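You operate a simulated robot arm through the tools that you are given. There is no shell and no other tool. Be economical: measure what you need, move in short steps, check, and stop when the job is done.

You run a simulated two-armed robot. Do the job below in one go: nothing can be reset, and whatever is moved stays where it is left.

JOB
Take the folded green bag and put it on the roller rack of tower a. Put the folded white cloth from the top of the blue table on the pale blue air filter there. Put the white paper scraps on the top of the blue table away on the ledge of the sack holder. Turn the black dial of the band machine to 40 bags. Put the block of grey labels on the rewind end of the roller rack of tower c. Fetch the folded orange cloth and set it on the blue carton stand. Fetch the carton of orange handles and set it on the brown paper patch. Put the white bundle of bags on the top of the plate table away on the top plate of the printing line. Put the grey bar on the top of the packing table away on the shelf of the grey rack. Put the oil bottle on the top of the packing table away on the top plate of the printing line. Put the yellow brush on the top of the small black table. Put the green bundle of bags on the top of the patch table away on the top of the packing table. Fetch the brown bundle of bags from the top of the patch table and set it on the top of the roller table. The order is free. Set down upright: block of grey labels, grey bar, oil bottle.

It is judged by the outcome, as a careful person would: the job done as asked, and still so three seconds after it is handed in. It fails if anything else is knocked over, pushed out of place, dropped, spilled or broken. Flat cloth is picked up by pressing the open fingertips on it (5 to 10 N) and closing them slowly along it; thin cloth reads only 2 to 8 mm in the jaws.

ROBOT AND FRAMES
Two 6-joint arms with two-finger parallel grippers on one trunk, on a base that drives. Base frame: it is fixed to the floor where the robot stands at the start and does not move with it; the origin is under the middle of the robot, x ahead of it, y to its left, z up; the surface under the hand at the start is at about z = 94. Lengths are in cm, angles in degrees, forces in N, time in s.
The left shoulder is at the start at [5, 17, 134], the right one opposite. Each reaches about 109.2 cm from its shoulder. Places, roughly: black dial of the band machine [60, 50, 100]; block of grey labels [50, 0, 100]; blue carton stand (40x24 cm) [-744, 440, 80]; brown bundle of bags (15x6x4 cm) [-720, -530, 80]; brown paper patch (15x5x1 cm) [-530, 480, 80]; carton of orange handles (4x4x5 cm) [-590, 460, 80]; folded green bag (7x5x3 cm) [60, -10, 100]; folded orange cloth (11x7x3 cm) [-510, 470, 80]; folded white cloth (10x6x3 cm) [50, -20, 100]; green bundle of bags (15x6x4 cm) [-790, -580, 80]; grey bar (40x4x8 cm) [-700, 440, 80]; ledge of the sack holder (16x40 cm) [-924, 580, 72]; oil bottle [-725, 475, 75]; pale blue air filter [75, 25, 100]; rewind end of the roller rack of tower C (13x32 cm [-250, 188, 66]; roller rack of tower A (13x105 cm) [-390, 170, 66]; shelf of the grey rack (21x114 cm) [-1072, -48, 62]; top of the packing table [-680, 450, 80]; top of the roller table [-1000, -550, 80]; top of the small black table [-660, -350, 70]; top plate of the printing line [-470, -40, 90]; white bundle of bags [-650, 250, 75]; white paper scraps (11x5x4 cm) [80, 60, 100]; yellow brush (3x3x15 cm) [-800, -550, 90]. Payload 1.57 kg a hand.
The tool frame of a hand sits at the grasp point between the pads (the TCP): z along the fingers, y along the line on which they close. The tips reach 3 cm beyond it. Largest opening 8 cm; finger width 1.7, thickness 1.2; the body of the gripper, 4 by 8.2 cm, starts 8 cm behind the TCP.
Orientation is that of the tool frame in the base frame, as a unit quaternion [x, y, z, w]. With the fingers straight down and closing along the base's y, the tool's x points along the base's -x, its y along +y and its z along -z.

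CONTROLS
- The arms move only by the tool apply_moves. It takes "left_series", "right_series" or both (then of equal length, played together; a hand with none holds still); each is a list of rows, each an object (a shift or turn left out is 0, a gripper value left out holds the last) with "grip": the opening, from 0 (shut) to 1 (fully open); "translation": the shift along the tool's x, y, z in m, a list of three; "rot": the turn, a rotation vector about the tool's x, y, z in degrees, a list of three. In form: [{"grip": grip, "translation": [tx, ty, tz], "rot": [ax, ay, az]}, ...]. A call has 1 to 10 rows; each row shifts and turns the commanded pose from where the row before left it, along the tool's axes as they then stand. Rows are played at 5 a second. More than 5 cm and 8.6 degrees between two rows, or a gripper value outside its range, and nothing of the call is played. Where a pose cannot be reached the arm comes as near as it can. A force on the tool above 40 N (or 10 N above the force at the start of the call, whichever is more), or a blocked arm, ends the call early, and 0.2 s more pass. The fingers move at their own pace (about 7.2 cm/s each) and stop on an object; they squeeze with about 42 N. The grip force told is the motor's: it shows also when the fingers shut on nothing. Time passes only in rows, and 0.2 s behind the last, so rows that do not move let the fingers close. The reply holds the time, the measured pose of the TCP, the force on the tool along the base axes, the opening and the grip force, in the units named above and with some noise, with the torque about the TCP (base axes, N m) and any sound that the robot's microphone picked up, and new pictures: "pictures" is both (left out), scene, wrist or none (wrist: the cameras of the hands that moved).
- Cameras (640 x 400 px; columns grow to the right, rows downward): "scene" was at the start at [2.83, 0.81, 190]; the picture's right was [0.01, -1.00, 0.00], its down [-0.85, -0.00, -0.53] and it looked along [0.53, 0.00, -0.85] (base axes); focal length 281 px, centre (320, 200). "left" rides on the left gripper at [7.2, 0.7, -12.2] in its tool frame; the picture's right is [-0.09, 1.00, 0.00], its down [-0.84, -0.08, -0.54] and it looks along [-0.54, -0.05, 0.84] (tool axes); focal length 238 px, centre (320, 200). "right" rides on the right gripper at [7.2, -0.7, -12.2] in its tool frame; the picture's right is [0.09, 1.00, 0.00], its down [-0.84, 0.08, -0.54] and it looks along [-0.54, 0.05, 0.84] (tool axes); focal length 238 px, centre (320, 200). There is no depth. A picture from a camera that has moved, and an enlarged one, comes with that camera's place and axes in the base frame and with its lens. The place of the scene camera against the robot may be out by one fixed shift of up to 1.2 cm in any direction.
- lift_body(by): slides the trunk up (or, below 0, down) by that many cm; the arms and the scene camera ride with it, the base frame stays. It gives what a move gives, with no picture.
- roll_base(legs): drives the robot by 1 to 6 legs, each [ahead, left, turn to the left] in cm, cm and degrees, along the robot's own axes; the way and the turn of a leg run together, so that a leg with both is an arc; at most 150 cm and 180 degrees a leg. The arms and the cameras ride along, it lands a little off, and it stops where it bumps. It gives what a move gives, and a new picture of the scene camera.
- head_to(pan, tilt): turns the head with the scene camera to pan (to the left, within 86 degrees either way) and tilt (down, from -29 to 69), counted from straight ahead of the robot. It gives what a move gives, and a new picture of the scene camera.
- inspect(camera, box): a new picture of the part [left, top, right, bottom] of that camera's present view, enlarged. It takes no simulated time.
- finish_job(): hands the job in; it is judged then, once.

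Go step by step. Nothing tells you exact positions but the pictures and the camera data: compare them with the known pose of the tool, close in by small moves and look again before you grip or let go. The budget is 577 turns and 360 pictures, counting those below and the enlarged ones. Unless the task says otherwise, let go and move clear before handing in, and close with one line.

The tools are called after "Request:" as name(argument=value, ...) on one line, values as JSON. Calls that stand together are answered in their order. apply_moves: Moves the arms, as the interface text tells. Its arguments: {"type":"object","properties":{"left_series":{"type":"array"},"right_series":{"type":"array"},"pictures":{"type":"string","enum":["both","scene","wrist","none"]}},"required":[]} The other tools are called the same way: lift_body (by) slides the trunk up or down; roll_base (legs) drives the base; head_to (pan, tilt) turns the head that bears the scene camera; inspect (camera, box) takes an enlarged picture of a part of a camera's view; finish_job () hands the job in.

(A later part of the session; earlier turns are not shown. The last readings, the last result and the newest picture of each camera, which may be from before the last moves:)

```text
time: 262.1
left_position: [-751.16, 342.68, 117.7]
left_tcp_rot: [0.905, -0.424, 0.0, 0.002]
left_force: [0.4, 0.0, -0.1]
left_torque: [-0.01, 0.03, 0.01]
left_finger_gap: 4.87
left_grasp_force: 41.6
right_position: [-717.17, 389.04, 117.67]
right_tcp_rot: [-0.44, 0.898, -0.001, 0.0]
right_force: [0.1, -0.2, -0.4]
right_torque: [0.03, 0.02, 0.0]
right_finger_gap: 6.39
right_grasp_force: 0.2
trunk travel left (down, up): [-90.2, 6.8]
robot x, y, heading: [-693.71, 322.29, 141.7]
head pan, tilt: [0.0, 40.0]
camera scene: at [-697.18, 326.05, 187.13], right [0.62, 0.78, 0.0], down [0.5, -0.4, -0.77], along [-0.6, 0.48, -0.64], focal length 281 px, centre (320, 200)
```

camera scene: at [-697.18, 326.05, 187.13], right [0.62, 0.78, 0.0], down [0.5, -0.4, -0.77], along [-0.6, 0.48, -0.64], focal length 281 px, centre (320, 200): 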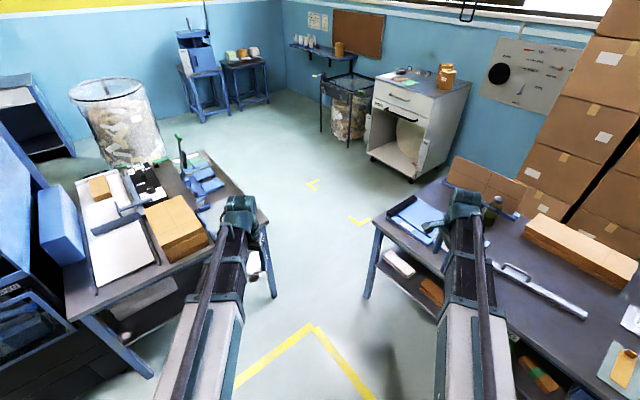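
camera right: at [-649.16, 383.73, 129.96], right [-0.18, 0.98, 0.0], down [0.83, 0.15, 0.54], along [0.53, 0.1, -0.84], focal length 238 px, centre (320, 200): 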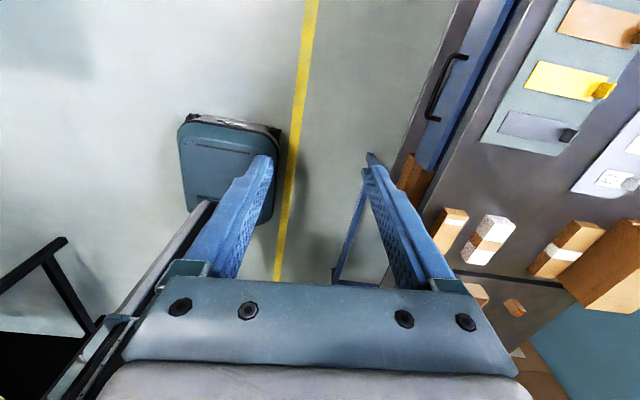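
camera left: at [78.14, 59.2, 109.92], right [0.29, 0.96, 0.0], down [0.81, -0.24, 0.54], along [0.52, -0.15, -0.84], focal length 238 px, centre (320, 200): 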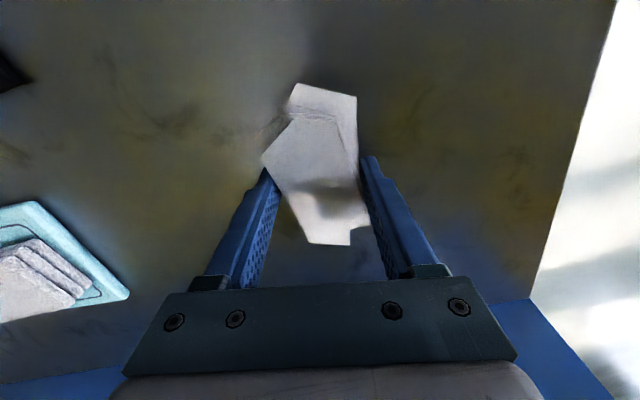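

The gap is centred ahead. Driving through.

Request:
roll_base(legs=[[130, 0, 0], [65, 0, 0]])

Request:
head_to(pan=-20, tilt=40)

```text
time: 271.8
left_position: [-903.82, 463.7, 117.64]
left_tcp_rot: [0.907, -0.422, 0.0, 0.002]
left_force: [-0.4, -0.2, -2.1]
left_torque: [-0.02, 0.01, 0.0]
left_finger_gap: 4.89
left_grasp_force: 41.5
right_position: [-870.15, 510.14, 117.71]
right_tcp_rot: [-0.441, 0.897, 0.0, 0.0]
right_force: [-0.3, 0.4, -0.8]
right_torque: [-0.04, 0.0, 0.0]
right_finger_gap: 6.4
right_grasp_force: 0.1
trunk travel left (down, up): [-90.2, 6.8]
robot x, y, heading: [-845.99, 443.62, 141.9]
head pan, tilt: [0.0, 40.0]
camera scene: at [-849.81, 447.23, 187.12], right [0.62, 0.79, 0.0], down [0.51, -0.4, -0.77], along [-0.6, 0.47, -0.64], focal length 281 px, centre (320, 200)
```

scene: 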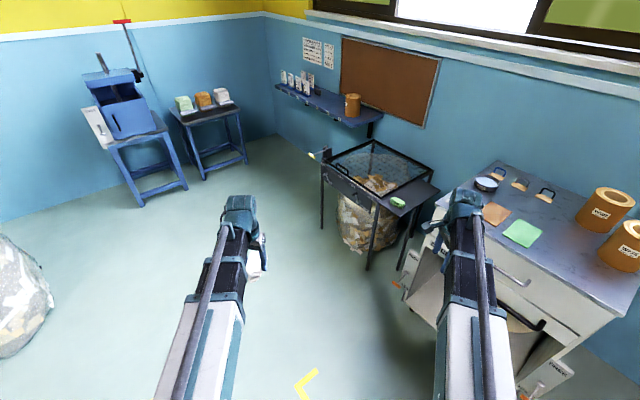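

```text
time: 272.6
left_position: [-903.81, 463.64, 117.72]
left_tcp_rot: [0.906, -0.423, 0.0, 0.002]
left_force: [-0.1, -0.1, -0.9]
left_torque: [-0.01, -0.01, 0.01]
left_finger_gap: 4.89
left_grasp_force: 41.9
right_position: [-870.04, 510.15, 117.73]
right_tcp_rot: [-0.441, 0.897, 0.0, -0.001]
right_force: [-0.8, 0.1, -0.2]
right_torque: [0.05, 0.01, -0.01]
right_finger_gap: 6.39
right_grasp_force: 0.0
trunk travel left (down, up): [-90.2, 6.8]
robot x, y, heading: [-846.24, 443.51, 141.6]
head pan, tilt: [-20.0, 40.0]
camera scene: at [-847.56, 449.15, 187.13], right [0.85, 0.53, 0.0], down [0.34, -0.55, -0.77], along [-0.4, 0.65, -0.64], focal length 281 px, centre (320, 200)
```

scene: 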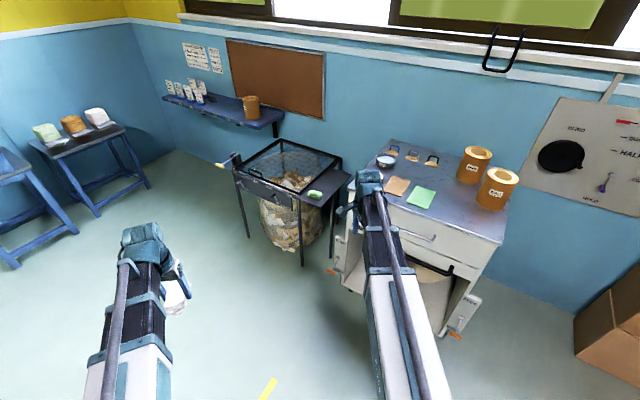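

Request:
inspect(camera="scene", box=[200, 110, 400, 270])

```text
2.50 times, centred on (300, 190) of scene
camera zoom: at [-847.56, 449.15, 187.13], right [0.85, 0.53, 0.0], down [0.34, -0.55, -0.77], along [-0.4, 0.65, -0.64], focal length 702 px, centre (370, 225)
```

zoom: 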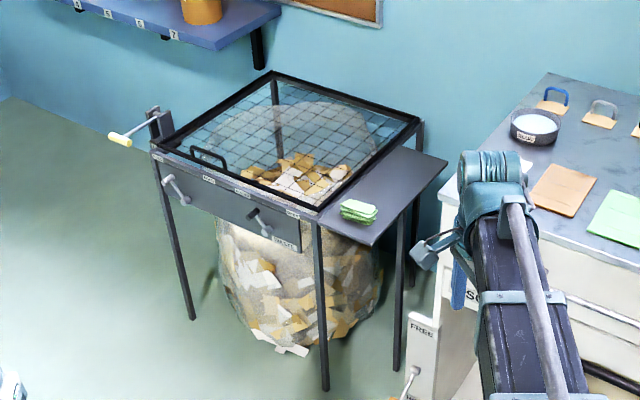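

The ledge spans x -932…-916, y 560…602 with a green pad stack at its near end; the rear half is free. I'll turn to face it, swing the right arm out to the right, and approach.

Request:
roll_base(legs=[[0, 0, -52]])

Request:
apply_moves(right_series=[{"translation": [-0.031, -0.037, 0]}, {"translation": [-0.031, -0.037, 0]}, {"translation": [-0.031, -0.037, 0]}, {"translation": [-0.031, -0.037, 0]}, {"translation": [-0.031, -0.037, 0]}, {"translation": [-0.031, -0.037, 0]}, {"translation": [-0.031, -0.037, 0]}, {"translation": [-0.031, -0.037, 0]}, {"translation": [-0.031, -0.037, 0]}, {"translation": [-0.031, -0.037, 0]}], left_series=[{}, {"rot": [0, 0, -6]}, {"rot": [0, 0, -6]}, {}, {}, {}, {}, {}, {}, {}], pictures="none")

Request:
head_to(pan=0, tilt=45)

```text
time: 275.4
left_position: [-865.71, 501.42, 117.73]
left_tcp_rot: [-0.629, 0.777, 0.001, -0.001]
left_force: [0.6, 1.1, -1.1]
left_torque: [-0.01, -0.01, 0.0]
left_finger_gap: 4.88
left_grasp_force: 42.2
right_position: [-808.35, 503.37, 117.65]
right_tcp_rot: [-0.003, 1.0, 0.0, 0.0]
right_force: [-0.1, -0.6, 0.0]
right_torque: [-0.03, 0.01, 0.02]
right_finger_gap: 6.39
right_grasp_force: 0.0
trunk travel left (down, up): [-90.2, 6.8]
robot x, y, heading: [-846.19, 443.99, 89.6]
head pan, tilt: [-20.0, 40.0]
camera scene: at [-843.23, 448.37, 187.13], right [0.94, -0.35, 0.0], down [-0.22, -0.6, -0.77], along [0.27, 0.72, -0.64], focal length 281 px, centre (320, 200)
```

scene: 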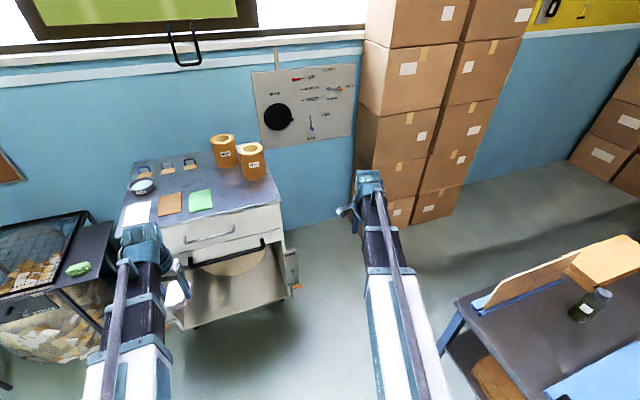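

```text
time: 277.6
left_position: [-865.69, 501.36, 117.71]
left_tcp_rot: [-0.707, 0.707, 0.001, -0.001]
left_force: [0.0, -0.6, -0.4]
left_torque: [0.04, 0.01, 0.01]
left_finger_gap: 4.87
left_grasp_force: 42.0
right_position: [-777.09, 466.47, 117.63]
right_tcp_rot: [-0.002, 1.0, 0.0, -0.001]
right_force: [0.8, 0.1, 0.0]
right_torque: [0.04, 0.02, -0.02]
right_finger_gap: 6.41
right_grasp_force: 0.1
trunk travel left (down, up): [-90.2, 6.8]
robot x, y, heading: [-845.9, 444.0, 89.8]
head pan, tilt: [-20.0, 40.0]
```

```text
time: 278.4
left_position: [-865.62, 501.48, 117.52]
left_tcp_rot: [-0.706, 0.708, 0.0, -0.002]
left_force: [0.5, -0.4, -0.7]
left_torque: [0.0, -0.01, 0.04]
left_finger_gap: 4.89
left_grasp_force: 41.9
right_position: [-777.22, 466.5, 117.6]
right_tcp_rot: [-0.002, 1.0, 0.0, 0.0]
right_force: [-0.1, 0.8, 1.4]
right_torque: [-0.03, 0.0, -0.01]
right_finger_gap: 6.39
right_grasp_force: 0.1
trunk travel left (down, up): [-90.2, 6.8]
robot x, y, heading: [-845.83, 443.79, 89.5]
head pan, tilt: [0.0, 45.0]
camera scene: at [-846.15, 448.51, 186.4], right [1.0, -0.01, 0.0], down [0.0, -0.71, -0.71], along [0.0, 0.71, -0.71], focal length 281 px, centre (320, 200)
```

scene: 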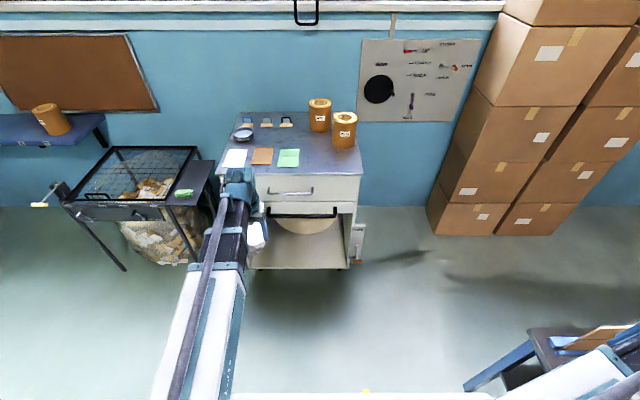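

Request:
roll_base(legs=[[0, 60, 0], [54, 0, 0]])

Request:
apply_moves(left_series=[{"translation": [-0.035, 0, 0]}, {"translation": [-0.035, 0, 0]}, {"translation": [-0.03, 0, 0]}, {"translation": [-0.03, 0, 0]}, {"translation": [-0.03, 0, 0]}, {"translation": [-0.03, 0, 0]}, {"translation": [-0.03, 0, 0]}, {"translation": [-0.03, 0, 0]}, {"translation": [-0.03, 0, 0]}], pictures="wrist")

```text
time: 284.5
left_position: [-925.0, 556.37, 117.59]
left_tcp_rot: [-0.707, 0.707, 0.001, -0.001]
left_force: [0.0, -0.5, -0.8]
left_torque: [-0.02, -0.01, 0.04]
left_finger_gap: 4.86
left_grasp_force: 42.4
right_position: [-836.44, 521.43, 117.7]
right_tcp_rot: [-0.002, 1.0, -0.001, 0.0]
right_force: [-0.2, 0.6, -0.4]
right_torque: [0.01, 0.0, 0.03]
right_finger_gap: 6.41
right_grasp_force: 0.0
trunk travel left (down, up): [-90.2, 6.8]
robot x, y, heading: [-905.67, 498.23, 89.9]
head pan, tilt: [0.0, 45.0]
camera scene: at [-905.43, 503.5, 186.4], right [1.0, 0.0, 0.0], down [0.0, -0.71, -0.71], along [0.0, 0.71, -0.71], focal length 281 px, centre (320, 200)
```

scene: 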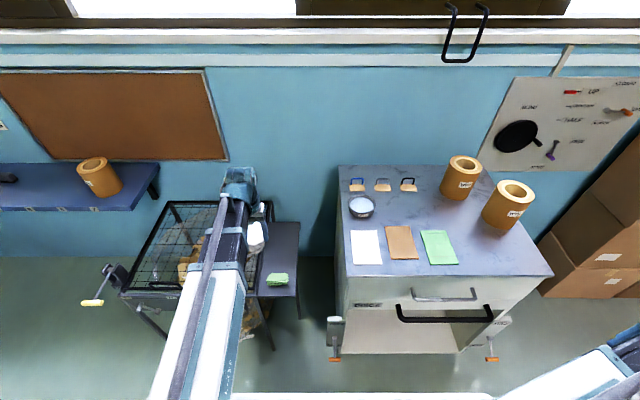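

```text
time: 286.5
left_position: [-925.02, 584.43, 117.73]
left_tcp_rot: [-0.707, 0.708, 0.0, -0.001]
left_force: [0.0, -0.4, -0.1]
left_torque: [-0.03, 0.02, 0.02]
left_finger_gap: 4.86
left_grasp_force: 41.7
right_position: [-836.48, 521.44, 117.78]
right_tcp_rot: [-0.003, 1.0, -0.001, 0.0]
right_force: [-0.5, 1.3, 0.7]
right_torque: [0.02, 0.04, 0.04]
right_finger_gap: 6.4
right_grasp_force: 0.1
trunk travel left (down, up): [-90.2, 6.8]
robot x, y, heading: [-905.49, 498.88, 89.4]
head pan, tilt: [0.0, 45.0]
camera left: at [-925.49, 577.31, 129.87], right [-1.0, 0.09, 0.0], down [0.08, 0.84, 0.54], along [0.05, 0.54, -0.84], focal length 238 px, centre (320, 200)
```

left: 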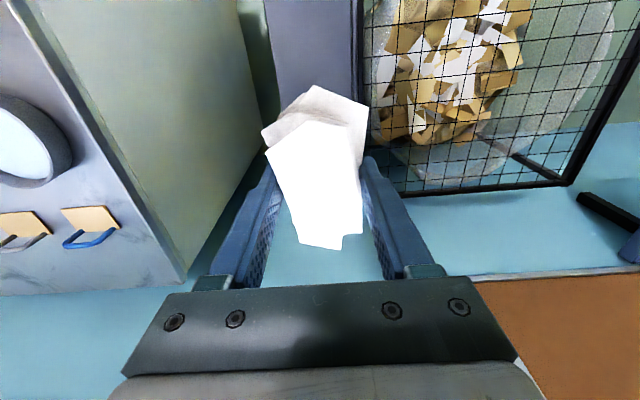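

Request:
lift_body(by=-30)

Request:
apply_moves(left_series=[{}], pictures="both")

```text
time: 289.5
left_position: [-924.92, 584.33, 87.59]
left_tcp_rot: [-0.706, 0.708, 0.0, -0.001]
left_force: [1.2, 0.0, -1.3]
left_torque: [0.01, -0.01, 0.04]
left_finger_gap: 4.85
left_grasp_force: 42.3
right_position: [-836.41, 521.44, 87.61]
right_tcp_rot: [-0.003, 1.0, 0.0, 0.001]
right_force: [-0.1, 0.3, 0.1]
right_torque: [0.02, 0.02, -0.01]
right_finger_gap: 6.39
right_grasp_force: 0.1
trunk travel left (down, up): [-60.2, 36.8]
robot x, y, heading: [-905.67, 498.11, 89.8]
head pan, tilt: [0.0, 45.0]
```

```text
time: 289.9
left_position: [-925.02, 584.37, 87.7]
left_tcp_rot: [-0.707, 0.707, 0.001, -0.002]
left_force: [0.5, -0.1, 0.1]
left_torque: [-0.03, 0.01, -0.01]
left_finger_gap: 4.9
left_grasp_force: 42.1
right_position: [-836.49, 521.37, 87.7]
right_tcp_rot: [-0.003, 1.0, 0.0, 0.001]
right_force: [0.7, -0.3, 0.1]
right_torque: [0.04, 0.02, -0.01]
right_finger_gap: 6.4
right_grasp_force: 0.1
trunk travel left (down, up): [-60.2, 36.8]
robot x, y, heading: [-905.4, 498.58, 89.9]
head pan, tilt: [0.0, 45.0]
camera scene: at [-905.43, 503.4, 156.4], right [1.0, 0.0, 0.0], down [0.0, -0.71, -0.71], along [0.0, 0.71, -0.71], focal length 281 px, centre (320, 200)
camera left: at [-925.49, 577.19, 99.91], right [-1.0, 0.09, 0.0], down [0.08, 0.84, 0.54], along [0.05, 0.54, -0.84], focal length 238 px, centre (320, 200)
```

scene: 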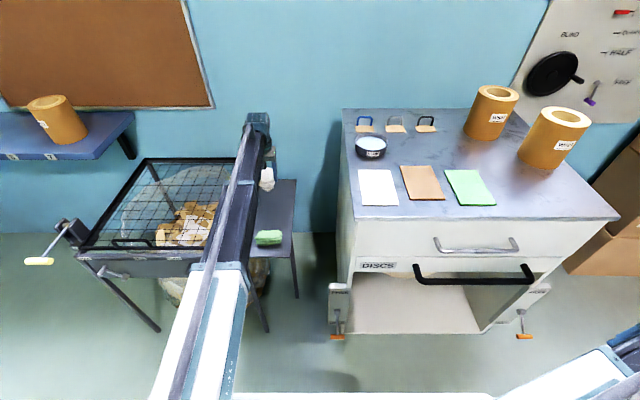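
left: 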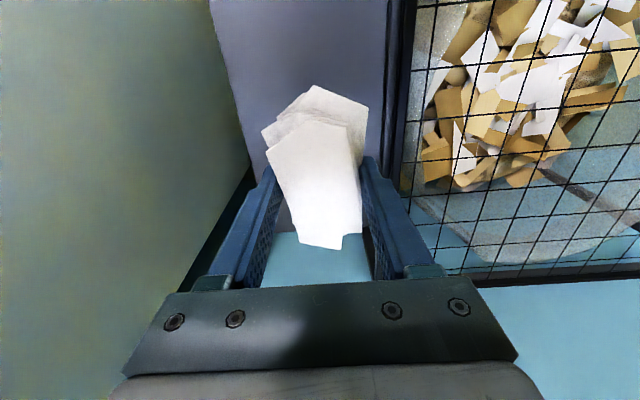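

Request:
lift_body(by=-11.5)

Request:
lift_body(by=-0.6)

Request:
lift_body(by=-0.4)

```text
time: 291.4
left_position: [-924.79, 584.4, 76.14]
left_tcp_rot: [-0.706, 0.708, 0.0, -0.001]
left_force: [-0.4, 0.4, -0.8]
left_torque: [-0.03, -0.01, 0.01]
left_finger_gap: 4.86
left_grasp_force: 41.8
right_position: [-836.39, 521.3, 76.14]
right_tcp_rot: [-0.002, 1.0, 0.0, 0.0]
right_force: [-0.6, 0.2, 0.2]
right_torque: [0.03, 0.01, 0.0]
right_finger_gap: 6.4
right_grasp_force: 0.1
trunk travel left (down, up): [-48.7, 48.3]
robot x, y, heading: [-905.36, 498.38, 89.7]
head pan, tilt: [0.0, 45.0]
```

```text
time: 291.9
left_position: [-924.88, 584.3, 75.68]
left_tcp_rot: [-0.707, 0.708, 0.001, -0.001]
left_force: [-1.0, 3.4, 15.4]
left_torque: [-0.14, -0.25, 0.07]
left_finger_gap: 4.86
left_grasp_force: 42.2
right_position: [-836.4, 521.34, 75.56]
right_tcp_rot: [-0.003, 1.0, 0.001, 0.0]
right_force: [-0.1, 0.2, -0.6]
right_torque: [0.03, 0.01, -0.02]
right_finger_gap: 6.4
right_grasp_force: 0.0
trunk travel left (down, up): [-48.1, 48.9]
robot x, y, heading: [-905.29, 498.64, 89.7]
head pan, tilt: [0.0, 45.0]
```

```text
time: 292.3
left_position: [-924.82, 584.24, 75.72]
left_tcp_rot: [-0.706, 0.708, 0.003, -0.001]
left_force: [0.1, -0.4, 29.8]
left_torque: [-0.01, -0.21, 0.05]
left_finger_gap: 4.88
left_grasp_force: 42.1
right_position: [-836.35, 521.26, 75.45]
right_tcp_rot: [-0.001, 1.0, 0.001, -0.001]
right_force: [-0.4, -0.5, -0.4]
right_torque: [-0.01, -0.03, -0.03]
right_finger_gap: 6.4
right_grasp_force: 0.0
trunk travel left (down, up): [-48.0, 49.0]
robot x, y, heading: [-905.38, 498.13, 89.6]
head pan, tilt: [0.0, 45.0]
stopped: the force on the tool passed its limit at 43 N (the readings are from after the stop); the commanded pose is now the measured one
```

Request:
lift_body(by=0.3)

Request:
apply_moves(left_series=[{"grip": 0.75}, {"grip": 0.8}, {"grip": 0.8}], pictures="none")

Request:
lift_body(by=26)

Request:
inspect(camera="left", box=[160, 0, 480, 220])

```text
time: 292.9
left_position: [-924.77, 584.46, 75.72]
left_tcp_rot: [-0.707, 0.708, 0.003, -0.001]
left_force: [0.7, 0.0, 1.5]
left_torque: [0.04, -0.09, -0.03]
left_finger_gap: 4.88
left_grasp_force: 41.9
right_position: [-836.51, 521.36, 75.68]
right_tcp_rot: [-0.003, 1.0, 0.0, 0.0]
right_force: [0.4, -0.2, 0.3]
right_torque: [0.0, -0.03, 0.03]
right_finger_gap: 6.38
right_grasp_force: 0.2
trunk travel left (down, up): [-48.3, 48.7]
robot x, y, heading: [-905.28, 498.43, 89.8]
head pan, tilt: [0.0, 45.0]
```

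```text
time: 293.7
left_position: [-924.81, 584.44, 75.69]
left_tcp_rot: [-0.707, 0.708, 0.001, 0.0]
left_force: [0.7, -1.6, 0.0]
left_torque: [0.0, 0.03, 0.03]
left_finger_gap: 6.39
left_grasp_force: 0.1
right_position: [-836.43, 521.41, 75.76]
right_tcp_rot: [-0.002, 1.0, 0.0, 0.0]
right_force: [-0.1, 0.4, -0.3]
right_torque: [-0.02, -0.02, 0.02]
right_finger_gap: 6.4
right_grasp_force: 0.1
trunk travel left (down, up): [-48.3, 48.7]
robot x, y, heading: [-905.64, 498.24, 89.4]
head pan, tilt: [0.0, 45.0]
```

```text
time: 296.3
left_position: [-924.84, 584.39, 101.68]
left_tcp_rot: [-0.706, 0.708, 0.002, -0.001]
left_force: [1.0, 0.0, -0.3]
left_torque: [-0.01, -0.02, 0.02]
left_finger_gap: 6.41
left_grasp_force: 0.0
right_position: [-836.48, 521.32, 101.72]
right_tcp_rot: [-0.003, 1.0, 0.0, 0.001]
right_force: [-0.1, 0.7, -0.6]
right_torque: [0.04, 0.01, 0.0]
right_finger_gap: 6.41
right_grasp_force: 0.0
trunk travel left (down, up): [-74.3, 22.7]
robot x, y, heading: [-905.36, 498.26, 89.5]
head pan, tilt: [0.0, 45.0]
```

```text
1.82 times, centred on (320, 110) of left
camera zoom: at [-925.52, 577.3, 113.91], right [-1.0, 0.09, 0.0], down [0.08, 0.84, 0.54], along [0.05, 0.54, -0.84], focal length 433 px, centre (320, 364)
```

zoom: 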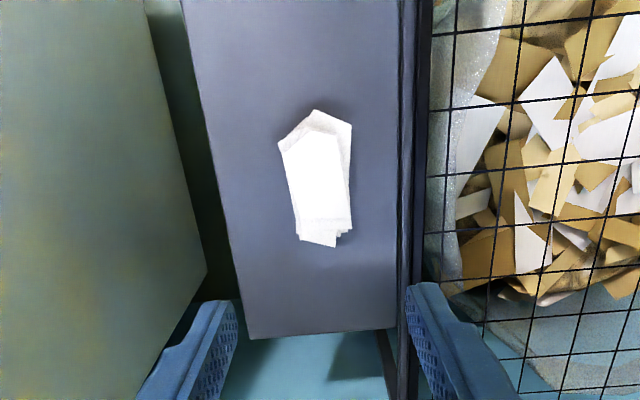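

The scraps lie on the ledge. Now I'll retract, and retrace the way back through the gap toward the packing table.

Request:
lift_body(by=18)

Request:
apply_moves(right_series=[{"translation": [0.031, 0.037, 0]}, {"translation": [0.031, 0.037, 0]}, {"translation": [0.031, 0.037, 0]}, {"translation": [0.031, 0.037, 0]}, {"translation": [0.031, 0.037, 0]}, {"translation": [0.031, 0, 0]}, {"translation": [0.031, 0, 0]}, {"translation": [0.031, 0, 0]}, {"translation": [0.031, 0, 0]}, {}], left_series=[{"translation": [0.035, 0, 0]}, {"translation": [0.035, 0, 0]}, {"translation": [0.035, 0, 0]}, {"translation": [0.035, 0, 0]}, {"translation": [0.035, 0, 0]}, {"translation": [0.035, 0, 0]}, {"translation": [0.035, 0, 0]}, {"translation": [0.035, 0, 0]}, {"translation": [0.035, 0, 0]}, {}], pictures="none")

Request:
roll_base(legs=[[-54, 0, 0], [0, -60, 0], [0, 0, 52]])

```text
time: 298.3
left_position: [-924.96, 584.46, 119.73]
left_tcp_rot: [-0.707, 0.707, 0.002, -0.001]
left_force: [-0.7, -0.2, -0.1]
left_torque: [0.05, 0.01, 0.0]
left_finger_gap: 6.4
left_grasp_force: 0.0
right_position: [-836.34, 521.39, 119.71]
right_tcp_rot: [-0.002, 1.0, 0.0, 0.0]
right_force: [0.1, -0.4, -0.4]
right_torque: [-0.07, -0.01, 0.06]
right_finger_gap: 6.38
right_grasp_force: 0.2
trunk travel left (down, up): [-92.3, 4.7]
robot x, y, heading: [-905.37, 498.34, 89.7]
head pan, tilt: [0.0, 45.0]
```

```text
time: 300.5
left_position: [-924.96, 553.06, 119.83]
left_tcp_rot: [-0.706, 0.708, 0.003, -0.001]
left_force: [-0.5, 0.4, -0.2]
left_torque: [-0.02, 0.03, -0.01]
left_finger_gap: 6.41
left_grasp_force: 0.0
right_position: [-864.38, 539.7, 119.67]
right_tcp_rot: [-0.002, 1.0, -0.001, -0.001]
right_force: [0.8, 0.7, 0.7]
right_torque: [-0.02, 0.01, -0.01]
right_finger_gap: 6.4
right_grasp_force: 0.1
trunk travel left (down, up): [-92.3, 4.7]
robot x, y, heading: [-905.48, 498.58, 89.8]
head pan, tilt: [0.0, 45.0]
```

```text
time: 309.0
left_position: [-900.84, 462.24, 119.76]
left_tcp_rot: [0.946, -0.324, -0.001, 0.001]
left_force: [-0.8, 0.1, -0.4]
left_torque: [0.03, -0.01, 0.0]
left_finger_gap: 6.4
left_grasp_force: 0.0
right_position: [-853.25, 502.12, 119.6]
right_tcp_rot: [-0.443, 0.897, 0.0, 0.0]
right_force: [-0.3, 0.1, -0.3]
right_torque: [0.0, 0.01, -0.01]
right_finger_gap: 6.4
right_grasp_force: 0.1
trunk travel left (down, up): [-92.3, 4.7]
robot x, y, heading: [-845.56, 444.91, 142.1]
head pan, tilt: [0.0, 45.0]
camera scene: at [-849.07, 447.84, 188.43], right [0.61, 0.79, 0.0], down [0.56, -0.43, -0.71], along [-0.56, 0.43, -0.71], focal length 281 px, centre (320, 200)
```

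scene: 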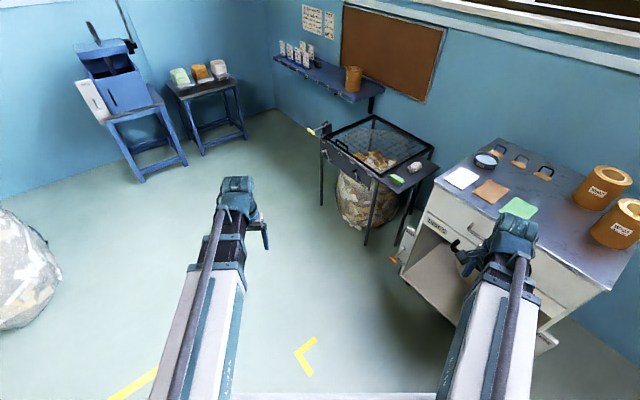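

Request:
roll_base(legs=[[-130, 0, 0], [-65, 0, 0], [0, 0, -52], [0, -90, 0], [0, -80, 0]])

Request:
head_to(pan=0, tilt=45)

```text
time: 329.3
left_position: [-541.85, 376.72, 119.75]
left_tcp_rot: [-0.706, 0.709, 0.003, -0.001]
left_force: [0.3, -0.1, 0.0]
left_torque: [-0.01, 0.02, 0.02]
left_finger_gap: 6.41
left_grasp_force: 0.1
right_position: [-481.08, 363.33, 119.65]
right_tcp_rot: [-0.002, 1.0, 0.0, -0.001]
right_force: [0.5, 0.4, -0.2]
right_torque: [0.03, 0.03, 0.0]
right_finger_gap: 6.4
right_grasp_force: 0.1
trunk travel left (down, up): [-92.3, 4.7]
robot x, y, heading: [-522.2, 322.22, 89.7]
head pan, tilt: [0.0, 45.0]
camera scene: at [-522.23, 327.19, 188.43], right [1.0, -0.01, 0.0], down [0.0, -0.71, -0.71], along [0.0, 0.71, -0.71], focal length 281 px, centre (320, 200)
```

scene: 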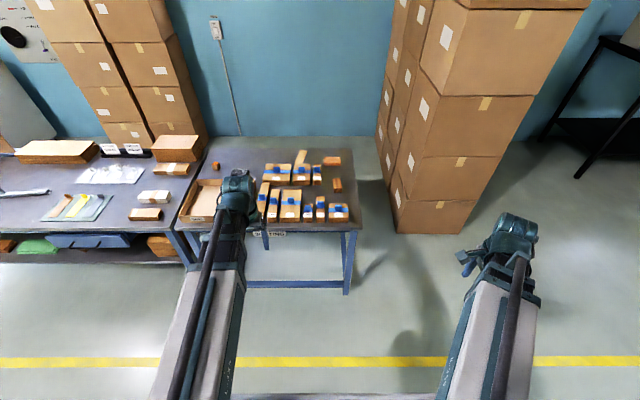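

```text
time: 329.9
left_position: [-541.76, 376.77, 119.71]
left_tcp_rot: [-0.706, 0.708, 0.002, 0.0]
left_force: [-0.5, 0.0, 0.1]
left_torque: [0.0, -0.01, -0.04]
left_finger_gap: 6.4
left_grasp_force: 0.0
right_position: [-481.24, 363.48, 119.89]
right_tcp_rot: [-0.001, 1.0, 0.001, 0.0]
right_force: [-0.1, 0.5, 0.1]
right_torque: [-0.01, 0.02, 0.01]
right_finger_gap: 6.38
right_grasp_force: 0.1
trunk travel left (down, up): [-92.3, 4.7]
robot x, y, heading: [-522.07, 321.93, 89.6]
head pan, tilt: [0.0, 45.0]
camera scene: at [-522.32, 327.19, 188.43], right [1.0, -0.01, 0.0], down [0.0, -0.71, -0.71], along [0.0, 0.71, -0.71], focal length 281 px, centre (320, 200)
```

scene: 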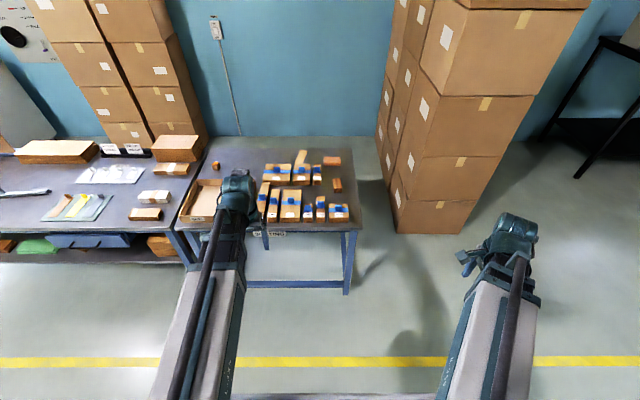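

Request:
inspect(camera="scene", box=[170, 130, 370, 250])

```text
3.20 times, centred on (270, 190) of scene
camera zoom: at [-522.32, 327.19, 188.43], right [1.0, -0.01, 0.0], down [0.0, -0.71, -0.71], along [0.0, 0.71, -0.71], focal length 899 px, centre (480, 232)
```

zoom: 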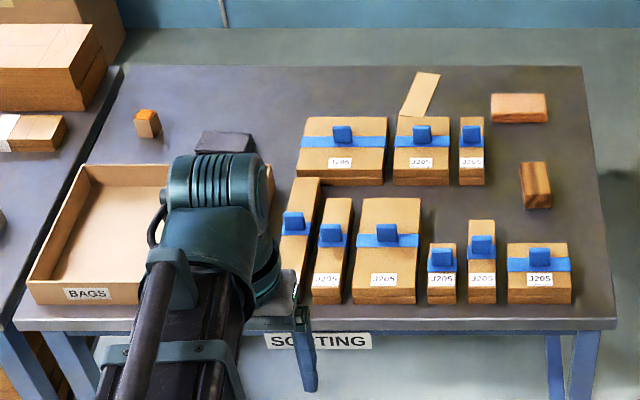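

I see the orange cloth near (-515, 467), the patch near (-534, 475) and the small carton near (-584, 460). I'll drive up to the table, swing the left arm out over the aisle, and bring the right hand over the cloth.

Request:
roll_base(legs=[[57, 13, 0]])

Request:
apply_moves(left_series=[{"translation": [0.03, 0.039, 0]}, {"translation": [0.03, 0.039, 0]}, {"translation": [0.03, 0.039, 0]}, {"translation": [0.03, 0.039, 0]}, {"translation": [0.03, 0.039, 0]}, {"translation": [0.03, 0.039, 0]}, {"translation": [0.03, 0.039, 0]}, {"translation": [0.03, 0.039, 0]}, {"translation": [0.03, 0.039, 0]}, {"translation": [0.03, 0.039, 0]}], right_series=[{"grip": 1, "translation": [0.02, 0.04, 0]}, {"translation": [0.02, 0.04, 0]}, {"translation": [0.02, 0.04, 0]}, {"translation": [0.02, 0.04, 0]}, {"translation": [0.02, 0.04, 0]}, {"translation": [0.02, 0.04, 0]}, {"translation": [0.02, 0.04, 0]}, {"translation": [0.02, 0.04, 0]}, {"translation": [0.02, 0.04, 0]}, {"translation": [0.02, 0.04, 0]}], pictures="none")

Request:
apply_moves(left_series=[{"translation": [0.03, 0.039, 0]}, {"translation": [0.03, 0.039, 0]}, {"translation": [0.03, 0.039, 0]}, {"translation": [0.03, 0.039, 0]}], right_series=[{"translation": [0.005, 0.02, 0]}, {"translation": [0.005, 0.02, 0]}, {}, {}], pictures="wrist")

```text
time: 333.2
left_position: [-554.49, 434.36, 119.71]
left_tcp_rot: [-0.706, 0.708, 0.001, -0.001]
left_force: [0.4, -0.1, -0.3]
left_torque: [0.02, 0.0, -0.01]
left_finger_gap: 6.39
left_grasp_force: 0.0
right_position: [-493.82, 420.88, 119.72]
right_tcp_rot: [-0.001, 1.0, -0.001, 0.0]
right_force: [-1.0, 1.1, 0.2]
right_torque: [0.0, -0.03, 0.01]
right_finger_gap: 6.42
right_grasp_force: 0.1
trunk travel left (down, up): [-92.3, 4.7]
robot x, y, heading: [-535.27, 379.79, 89.6]
head pan, tilt: [0.0, 45.0]
camera scene: at [-535.05, 384.74, 188.42], right [1.0, -0.01, 0.0], down [-0.01, -0.71, -0.71], along [0.01, 0.71, -0.71], focal length 281 px, centre (320, 200)
```

scene: 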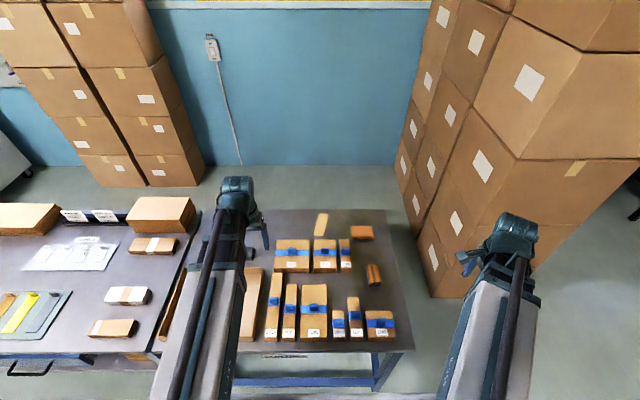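

```text
time: 335.4
left_position: [-593.81, 404.49, 119.72]
left_tcp_rot: [-0.704, 0.71, 0.002, -0.001]
left_force: [0.4, -0.6, -0.3]
left_torque: [-0.01, -0.04, -0.03]
left_finger_gap: 6.39
left_grasp_force: 0.0
right_position: [-514.06, 460.85, 119.74]
right_tcp_rot: [0.0, 1.0, 0.0, 0.0]
right_force: [0.0, 0.4, 0.5]
right_torque: [0.0, -0.03, -0.02]
right_finger_gap: 8.01
right_grasp_force: 0.0
trunk travel left (down, up): [-92.3, 4.7]
robot x, y, heading: [-535.14, 379.75, 89.7]
head pan, tilt: [0.0, 45.0]
```

```text
time: 336.4
left_position: [-609.37, 392.58, 119.81]
left_tcp_rot: [-0.705, 0.71, 0.002, 0.0]
left_force: [-0.5, -0.2, -0.4]
left_torque: [0.0, 0.0, -0.01]
left_finger_gap: 6.39
left_grasp_force: 0.1
right_position: [-514.91, 464.79, 119.75]
right_tcp_rot: [-0.001, 1.0, -0.001, 0.0]
right_force: [-0.2, 0.7, -1.0]
right_torque: [-0.01, -0.02, -0.01]
right_finger_gap: 7.98
right_grasp_force: 0.1
trunk travel left (down, up): [-92.3, 4.7]
robot x, y, heading: [-535.59, 379.79, 89.6]
head pan, tilt: [0.0, 45.0]
camera right: at [-522.25, 464.08, 132.01], right [-0.09, 1.0, 0.0], down [0.84, 0.08, 0.54], along [0.54, 0.05, -0.84], focal length 238 px, centre (320, 200)
camera left: at [-609.99, 385.42, 131.89], right [-1.0, 0.1, 0.0], down [0.08, 0.84, 0.54], along [0.05, 0.54, -0.84], focal length 238 px, centre (320, 200)
```

right: 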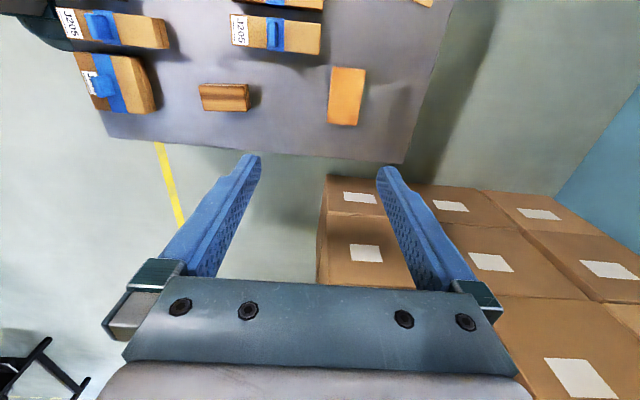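
left: 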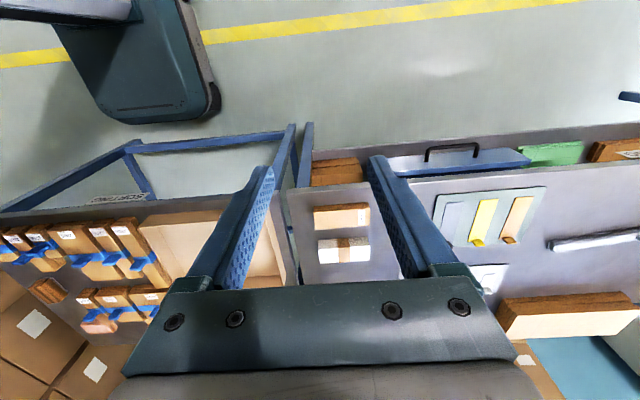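

The cloth is at about (-514.3, 469.8), long side along x, so my fingers closing along y fit. Moving over and lowering part-way to verify.

Request:
apply_moves(right_series=[{"translation": [-0.003, 0.025, 0]}, {"translation": [-0.003, 0.025, 0]}], pictures="none")

Request:
lift_body(by=-26)

Request:
inspect(camera="right", box=[160, 40, 480, 240])

```text
time: 337.0
left_position: [-609.22, 392.71, 119.82]
left_tcp_rot: [-0.705, 0.709, 0.002, -0.001]
left_force: [-0.1, 1.2, 0.3]
left_torque: [-0.03, 0.01, -0.04]
left_finger_gap: 6.38
left_grasp_force: 0.0
right_position: [-514.28, 469.78, 119.66]
right_tcp_rot: [-0.001, 1.0, 0.0, 0.0]
right_force: [0.0, -0.3, 0.2]
right_torque: [0.0, 0.01, -0.04]
right_finger_gap: 8.01
right_grasp_force: 0.1
trunk travel left (down, up): [-92.3, 4.7]
robot x, y, heading: [-535.02, 379.8, 89.5]
head pan, tilt: [0.0, 45.0]
```

```text
time: 339.7
left_position: [-609.26, 392.59, 93.7]
left_tcp_rot: [-0.705, 0.709, 0.002, -0.001]
left_force: [0.2, 0.3, 0.2]
left_torque: [-0.01, -0.01, 0.03]
left_finger_gap: 6.39
left_grasp_force: 0.0
right_position: [-514.32, 469.69, 93.64]
right_tcp_rot: [-0.001, 1.0, 0.0, -0.001]
right_force: [-0.5, 0.5, -0.2]
right_torque: [-0.02, 0.01, -0.01]
right_finger_gap: 8.0
right_grasp_force: 0.0
trunk travel left (down, up): [-66.3, 30.7]
robot x, y, heading: [-534.97, 379.59, 89.8]
head pan, tilt: [0.0, 45.0]
```

```text
2.00 times, centred on (320, 140) of right
camera zoom: at [-521.57, 469.1, 105.99], right [-0.09, 1.0, 0.0], down [0.84, 0.08, 0.54], along [0.54, 0.05, -0.84], focal length 477 px, centre (320, 320)
```

zoom: 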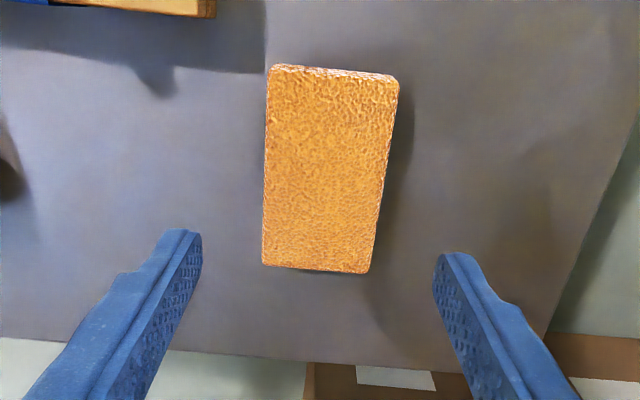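

Well aligned. Lowering to the grasp height.

Request:
lift_body(by=-9.9)

Request:
apply_moves(right_series=[{"grip": 0.8}, {"grip": 0.7}, {"grip": 0.6}, {"grip": 0.4}, {"grip": 0.3}, {"grip": 0.3}], pictures="wrist")

```text
time: 341.0
left_position: [-609.19, 392.54, 83.8]
left_tcp_rot: [-0.705, 0.709, 0.002, -0.001]
left_force: [0.3, -0.6, -0.1]
left_torque: [-0.01, 0.01, -0.01]
left_finger_gap: 6.4
left_grasp_force: 0.0
right_position: [-514.21, 469.84, 83.86]
right_tcp_rot: [-0.001, 1.0, 0.0, 0.0]
right_force: [0.7, 0.0, 0.0]
right_torque: [0.01, 0.0, 0.01]
right_finger_gap: 8.0
right_grasp_force: 0.0
trunk travel left (down, up): [-56.4, 40.6]
robot x, y, heading: [-534.75, 379.46, 89.4]
head pan, tilt: [0.0, 45.0]
```

```text
time: 342.4
left_position: [-609.3, 392.68, 83.93]
left_tcp_rot: [-0.705, 0.709, 0.001, -0.001]
left_force: [-0.1, 0.7, -0.1]
left_torque: [-0.02, 0.02, 0.0]
left_finger_gap: 6.39
left_grasp_force: 0.1
right_position: [-514.27, 469.68, 83.83]
right_tcp_rot: [-0.001, 1.0, 0.0, 0.0]
right_force: [-0.7, -0.1, 0.0]
right_torque: [0.01, -0.01, 0.02]
right_finger_gap: 2.4
right_grasp_force: 0.0
trunk travel left (down, up): [-56.4, 40.6]
robot x, y, heading: [-535.03, 379.26, 89.5]
head pan, tilt: [0.0, 45.0]
camera right: at [-521.57, 469.1, 96.09], right [-0.09, 1.0, 0.0], down [0.84, 0.08, 0.54], along [0.54, 0.05, -0.84], focal length 238 px, centre (320, 200)
```

right: 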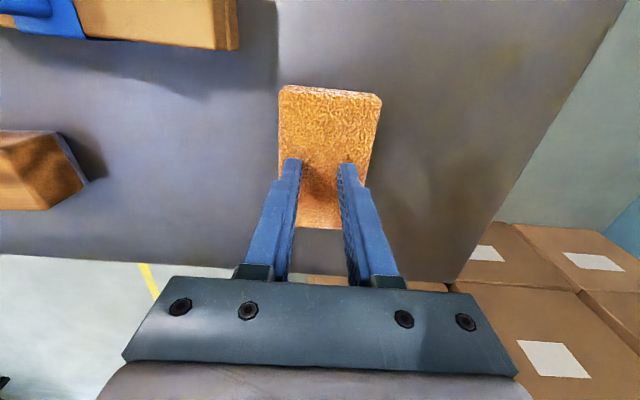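

The cloth top is lower than I assumed (about 80.6, table about 77.7). I'll reopen, go down 2.5 cm and grip.

Request:
apply_moves(right_series=[{"grip": 1}, {"grip": 1}, {"grip": 1}, {"grip": 1}], pictures="none")

Request:
lift_body(by=-2.4)

Request:
apply_moves(right_series=[{"grip": 0.8}, {"grip": 0.7}, {"grip": 0.6}, {"grip": 0.4}, {"grip": 0.3}, {"grip": 0.3}], pictures="wrist")

```text
time: 343.4
left_position: [-609.3, 392.64, 83.84]
left_tcp_rot: [-0.706, 0.708, 0.001, -0.001]
left_force: [-0.3, 0.1, -0.2]
left_torque: [-0.01, -0.03, -0.02]
left_finger_gap: 6.43
left_grasp_force: 0.2
right_position: [-514.24, 469.76, 83.77]
right_tcp_rot: [0.0, 1.0, 0.0, 0.0]
right_force: [1.4, 0.1, -0.8]
right_torque: [0.0, 0.02, 0.01]
right_finger_gap: 8.01
right_grasp_force: 0.1
trunk travel left (down, up): [-56.4, 40.6]
robot x, y, heading: [-534.89, 379.74, 89.4]
head pan, tilt: [0.0, 45.0]
```

```text
time: 344.1
left_position: [-609.2, 392.67, 81.44]
left_tcp_rot: [-0.705, 0.709, 0.001, -0.001]
left_force: [-0.4, 1.4, 0.5]
left_torque: [-0.01, -0.01, 0.04]
left_finger_gap: 6.41
left_grasp_force: 0.0
right_position: [-514.32, 469.7, 81.4]
right_tcp_rot: [0.0, 1.0, 0.0, 0.0]
right_force: [-0.2, -0.1, 0.3]
right_torque: [0.0, -0.01, 0.03]
right_finger_gap: 7.99
right_grasp_force: 0.1
trunk travel left (down, up): [-54.0, 43.0]
robot x, y, heading: [-534.59, 379.84, 89.4]
head pan, tilt: [0.0, 45.0]
```

```text
time: 345.5
left_position: [-609.3, 392.68, 81.45]
left_tcp_rot: [-0.705, 0.709, 0.003, -0.001]
left_force: [-0.4, 0.9, -0.4]
left_torque: [-0.03, -0.01, -0.02]
left_finger_gap: 6.4
left_grasp_force: 0.1
right_position: [-514.24, 469.72, 81.45]
right_tcp_rot: [-0.001, 1.0, -0.001, 0.0]
right_force: [0.2, 0.2, 0.2]
right_torque: [0.01, -0.02, 0.0]
right_finger_gap: 6.37
right_grasp_force: 41.8
trunk travel left (down, up): [-54.0, 43.0]
robot x, y, heading: [-534.93, 379.38, 89.6]
head pan, tilt: [0.0, 45.0]
camera right: at [-521.57, 469.1, 93.69], right [-0.09, 1.0, 0.0], down [0.84, 0.08, 0.54], along [0.54, 0.05, -0.84], focal length 238 px, centre (320, 200)
```

right: 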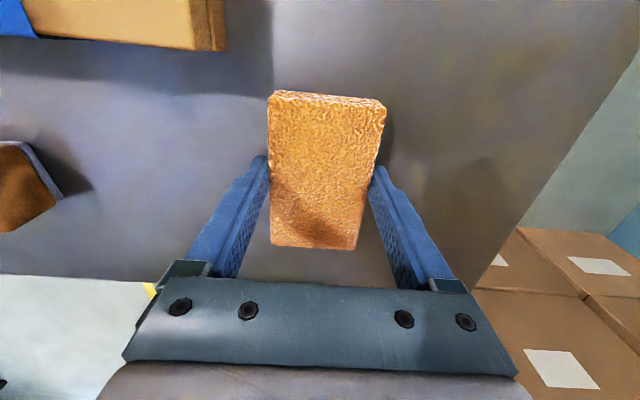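

The cloth is held. Raising, pulling in, and driving left along the table to the blue carton stand.

Request:
lift_body(by=38)

Request:
apply_moves(right_series=[{"translation": [0, -0.045, 0]}, {"translation": [0, -0.045, 0]}, {"translation": [0, -0.045, 0]}, {"translation": [0, -0.045, 0]}, {"translation": [0, -0.045, 0]}, {"translation": [0, -0.045, 0]}], pictures="none")

Request:
roll_base(legs=[[0, 90, 0], [0, 90, 0]])

```text
time: 349.2
left_position: [-609.19, 392.65, 119.49]
left_tcp_rot: [-0.705, 0.709, 0.002, -0.001]
left_force: [0.9, 0.9, 0.1]
left_torque: [-0.01, -0.03, 0.0]
left_finger_gap: 6.4
left_grasp_force: 0.1
right_position: [-514.25, 469.84, 119.41]
right_tcp_rot: [-0.001, 1.0, 0.001, 0.0]
right_force: [-0.5, -0.1, -0.6]
right_torque: [0.03, 0.03, 0.04]
right_finger_gap: 6.37
right_grasp_force: 42.2
trunk travel left (down, up): [-92.0, 5.0]
robot x, y, heading: [-535.24, 379.51, 89.6]
head pan, tilt: [0.0, 45.0]
```

```text
time: 350.6
left_position: [-609.26, 392.55, 119.46]
left_tcp_rot: [-0.706, 0.708, 0.002, -0.001]
left_force: [0.0, 0.6, 1.0]
left_torque: [0.02, 0.0, -0.01]
left_finger_gap: 6.4
left_grasp_force: 0.0
right_position: [-514.18, 442.67, 119.52]
right_tcp_rot: [-0.001, 1.0, -0.001, 0.0]
right_force: [-0.4, 0.3, 0.2]
right_torque: [0.01, -0.02, -0.03]
right_finger_gap: 6.35
right_grasp_force: 42.2
trunk travel left (down, up): [-92.0, 5.0]
robot x, y, heading: [-534.96, 380.07, 89.6]
head pan, tilt: [0.0, 45.0]
```

```text
time: 359.7
left_position: [-789.05, 395.42, 119.33]
left_tcp_rot: [-0.702, 0.712, 0.002, -0.001]
left_force: [-0.1, 0.9, 0.5]
left_torque: [0.0, 0.03, 0.02]
left_finger_gap: 6.41
left_grasp_force: 0.0
right_position: [-693.65, 444.75, 119.31]
right_tcp_rot: [0.004, 1.0, 0.0, 0.0]
right_force: [0.4, -0.6, -0.5]
right_torque: [-0.01, -0.04, -0.02]
right_finger_gap: 6.38
right_grasp_force: 41.7
trunk travel left (down, up): [-92.0, 5.0]
robot x, y, heading: [-714.59, 382.03, 89.1]
head pan, tilt: [0.0, 45.0]
camera scene: at [-715.01, 386.76, 188.13], right [1.0, -0.02, 0.0], down [-0.01, -0.71, -0.71], along [0.01, 0.71, -0.71], focal length 281 px, centre (320, 200)
```

scene: 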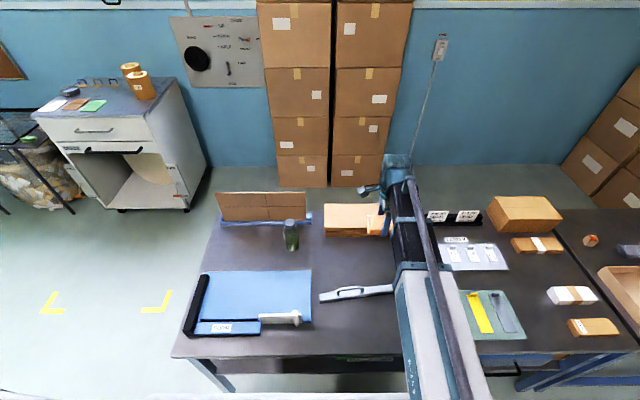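

Request:
inspect(camera="scene", box=[170, 180, 410, 360])

```text
2.22 times, centred on (290, 270) of scene
camera zoom: at [-715.01, 386.76, 188.13], right [1.0, -0.02, 0.0], down [-0.01, -0.71, -0.71], along [0.01, 0.71, -0.71], focal length 624 px, centre (387, 44)
```

zoom: 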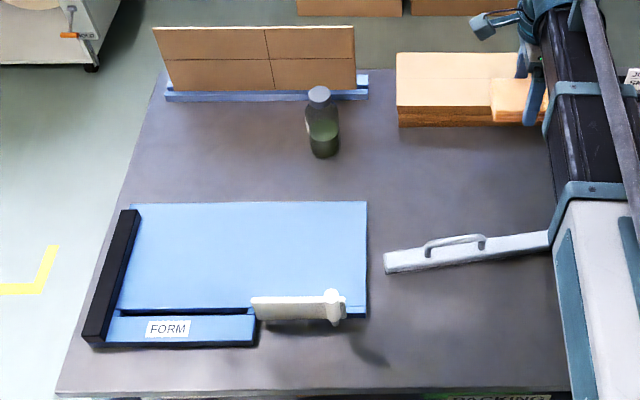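

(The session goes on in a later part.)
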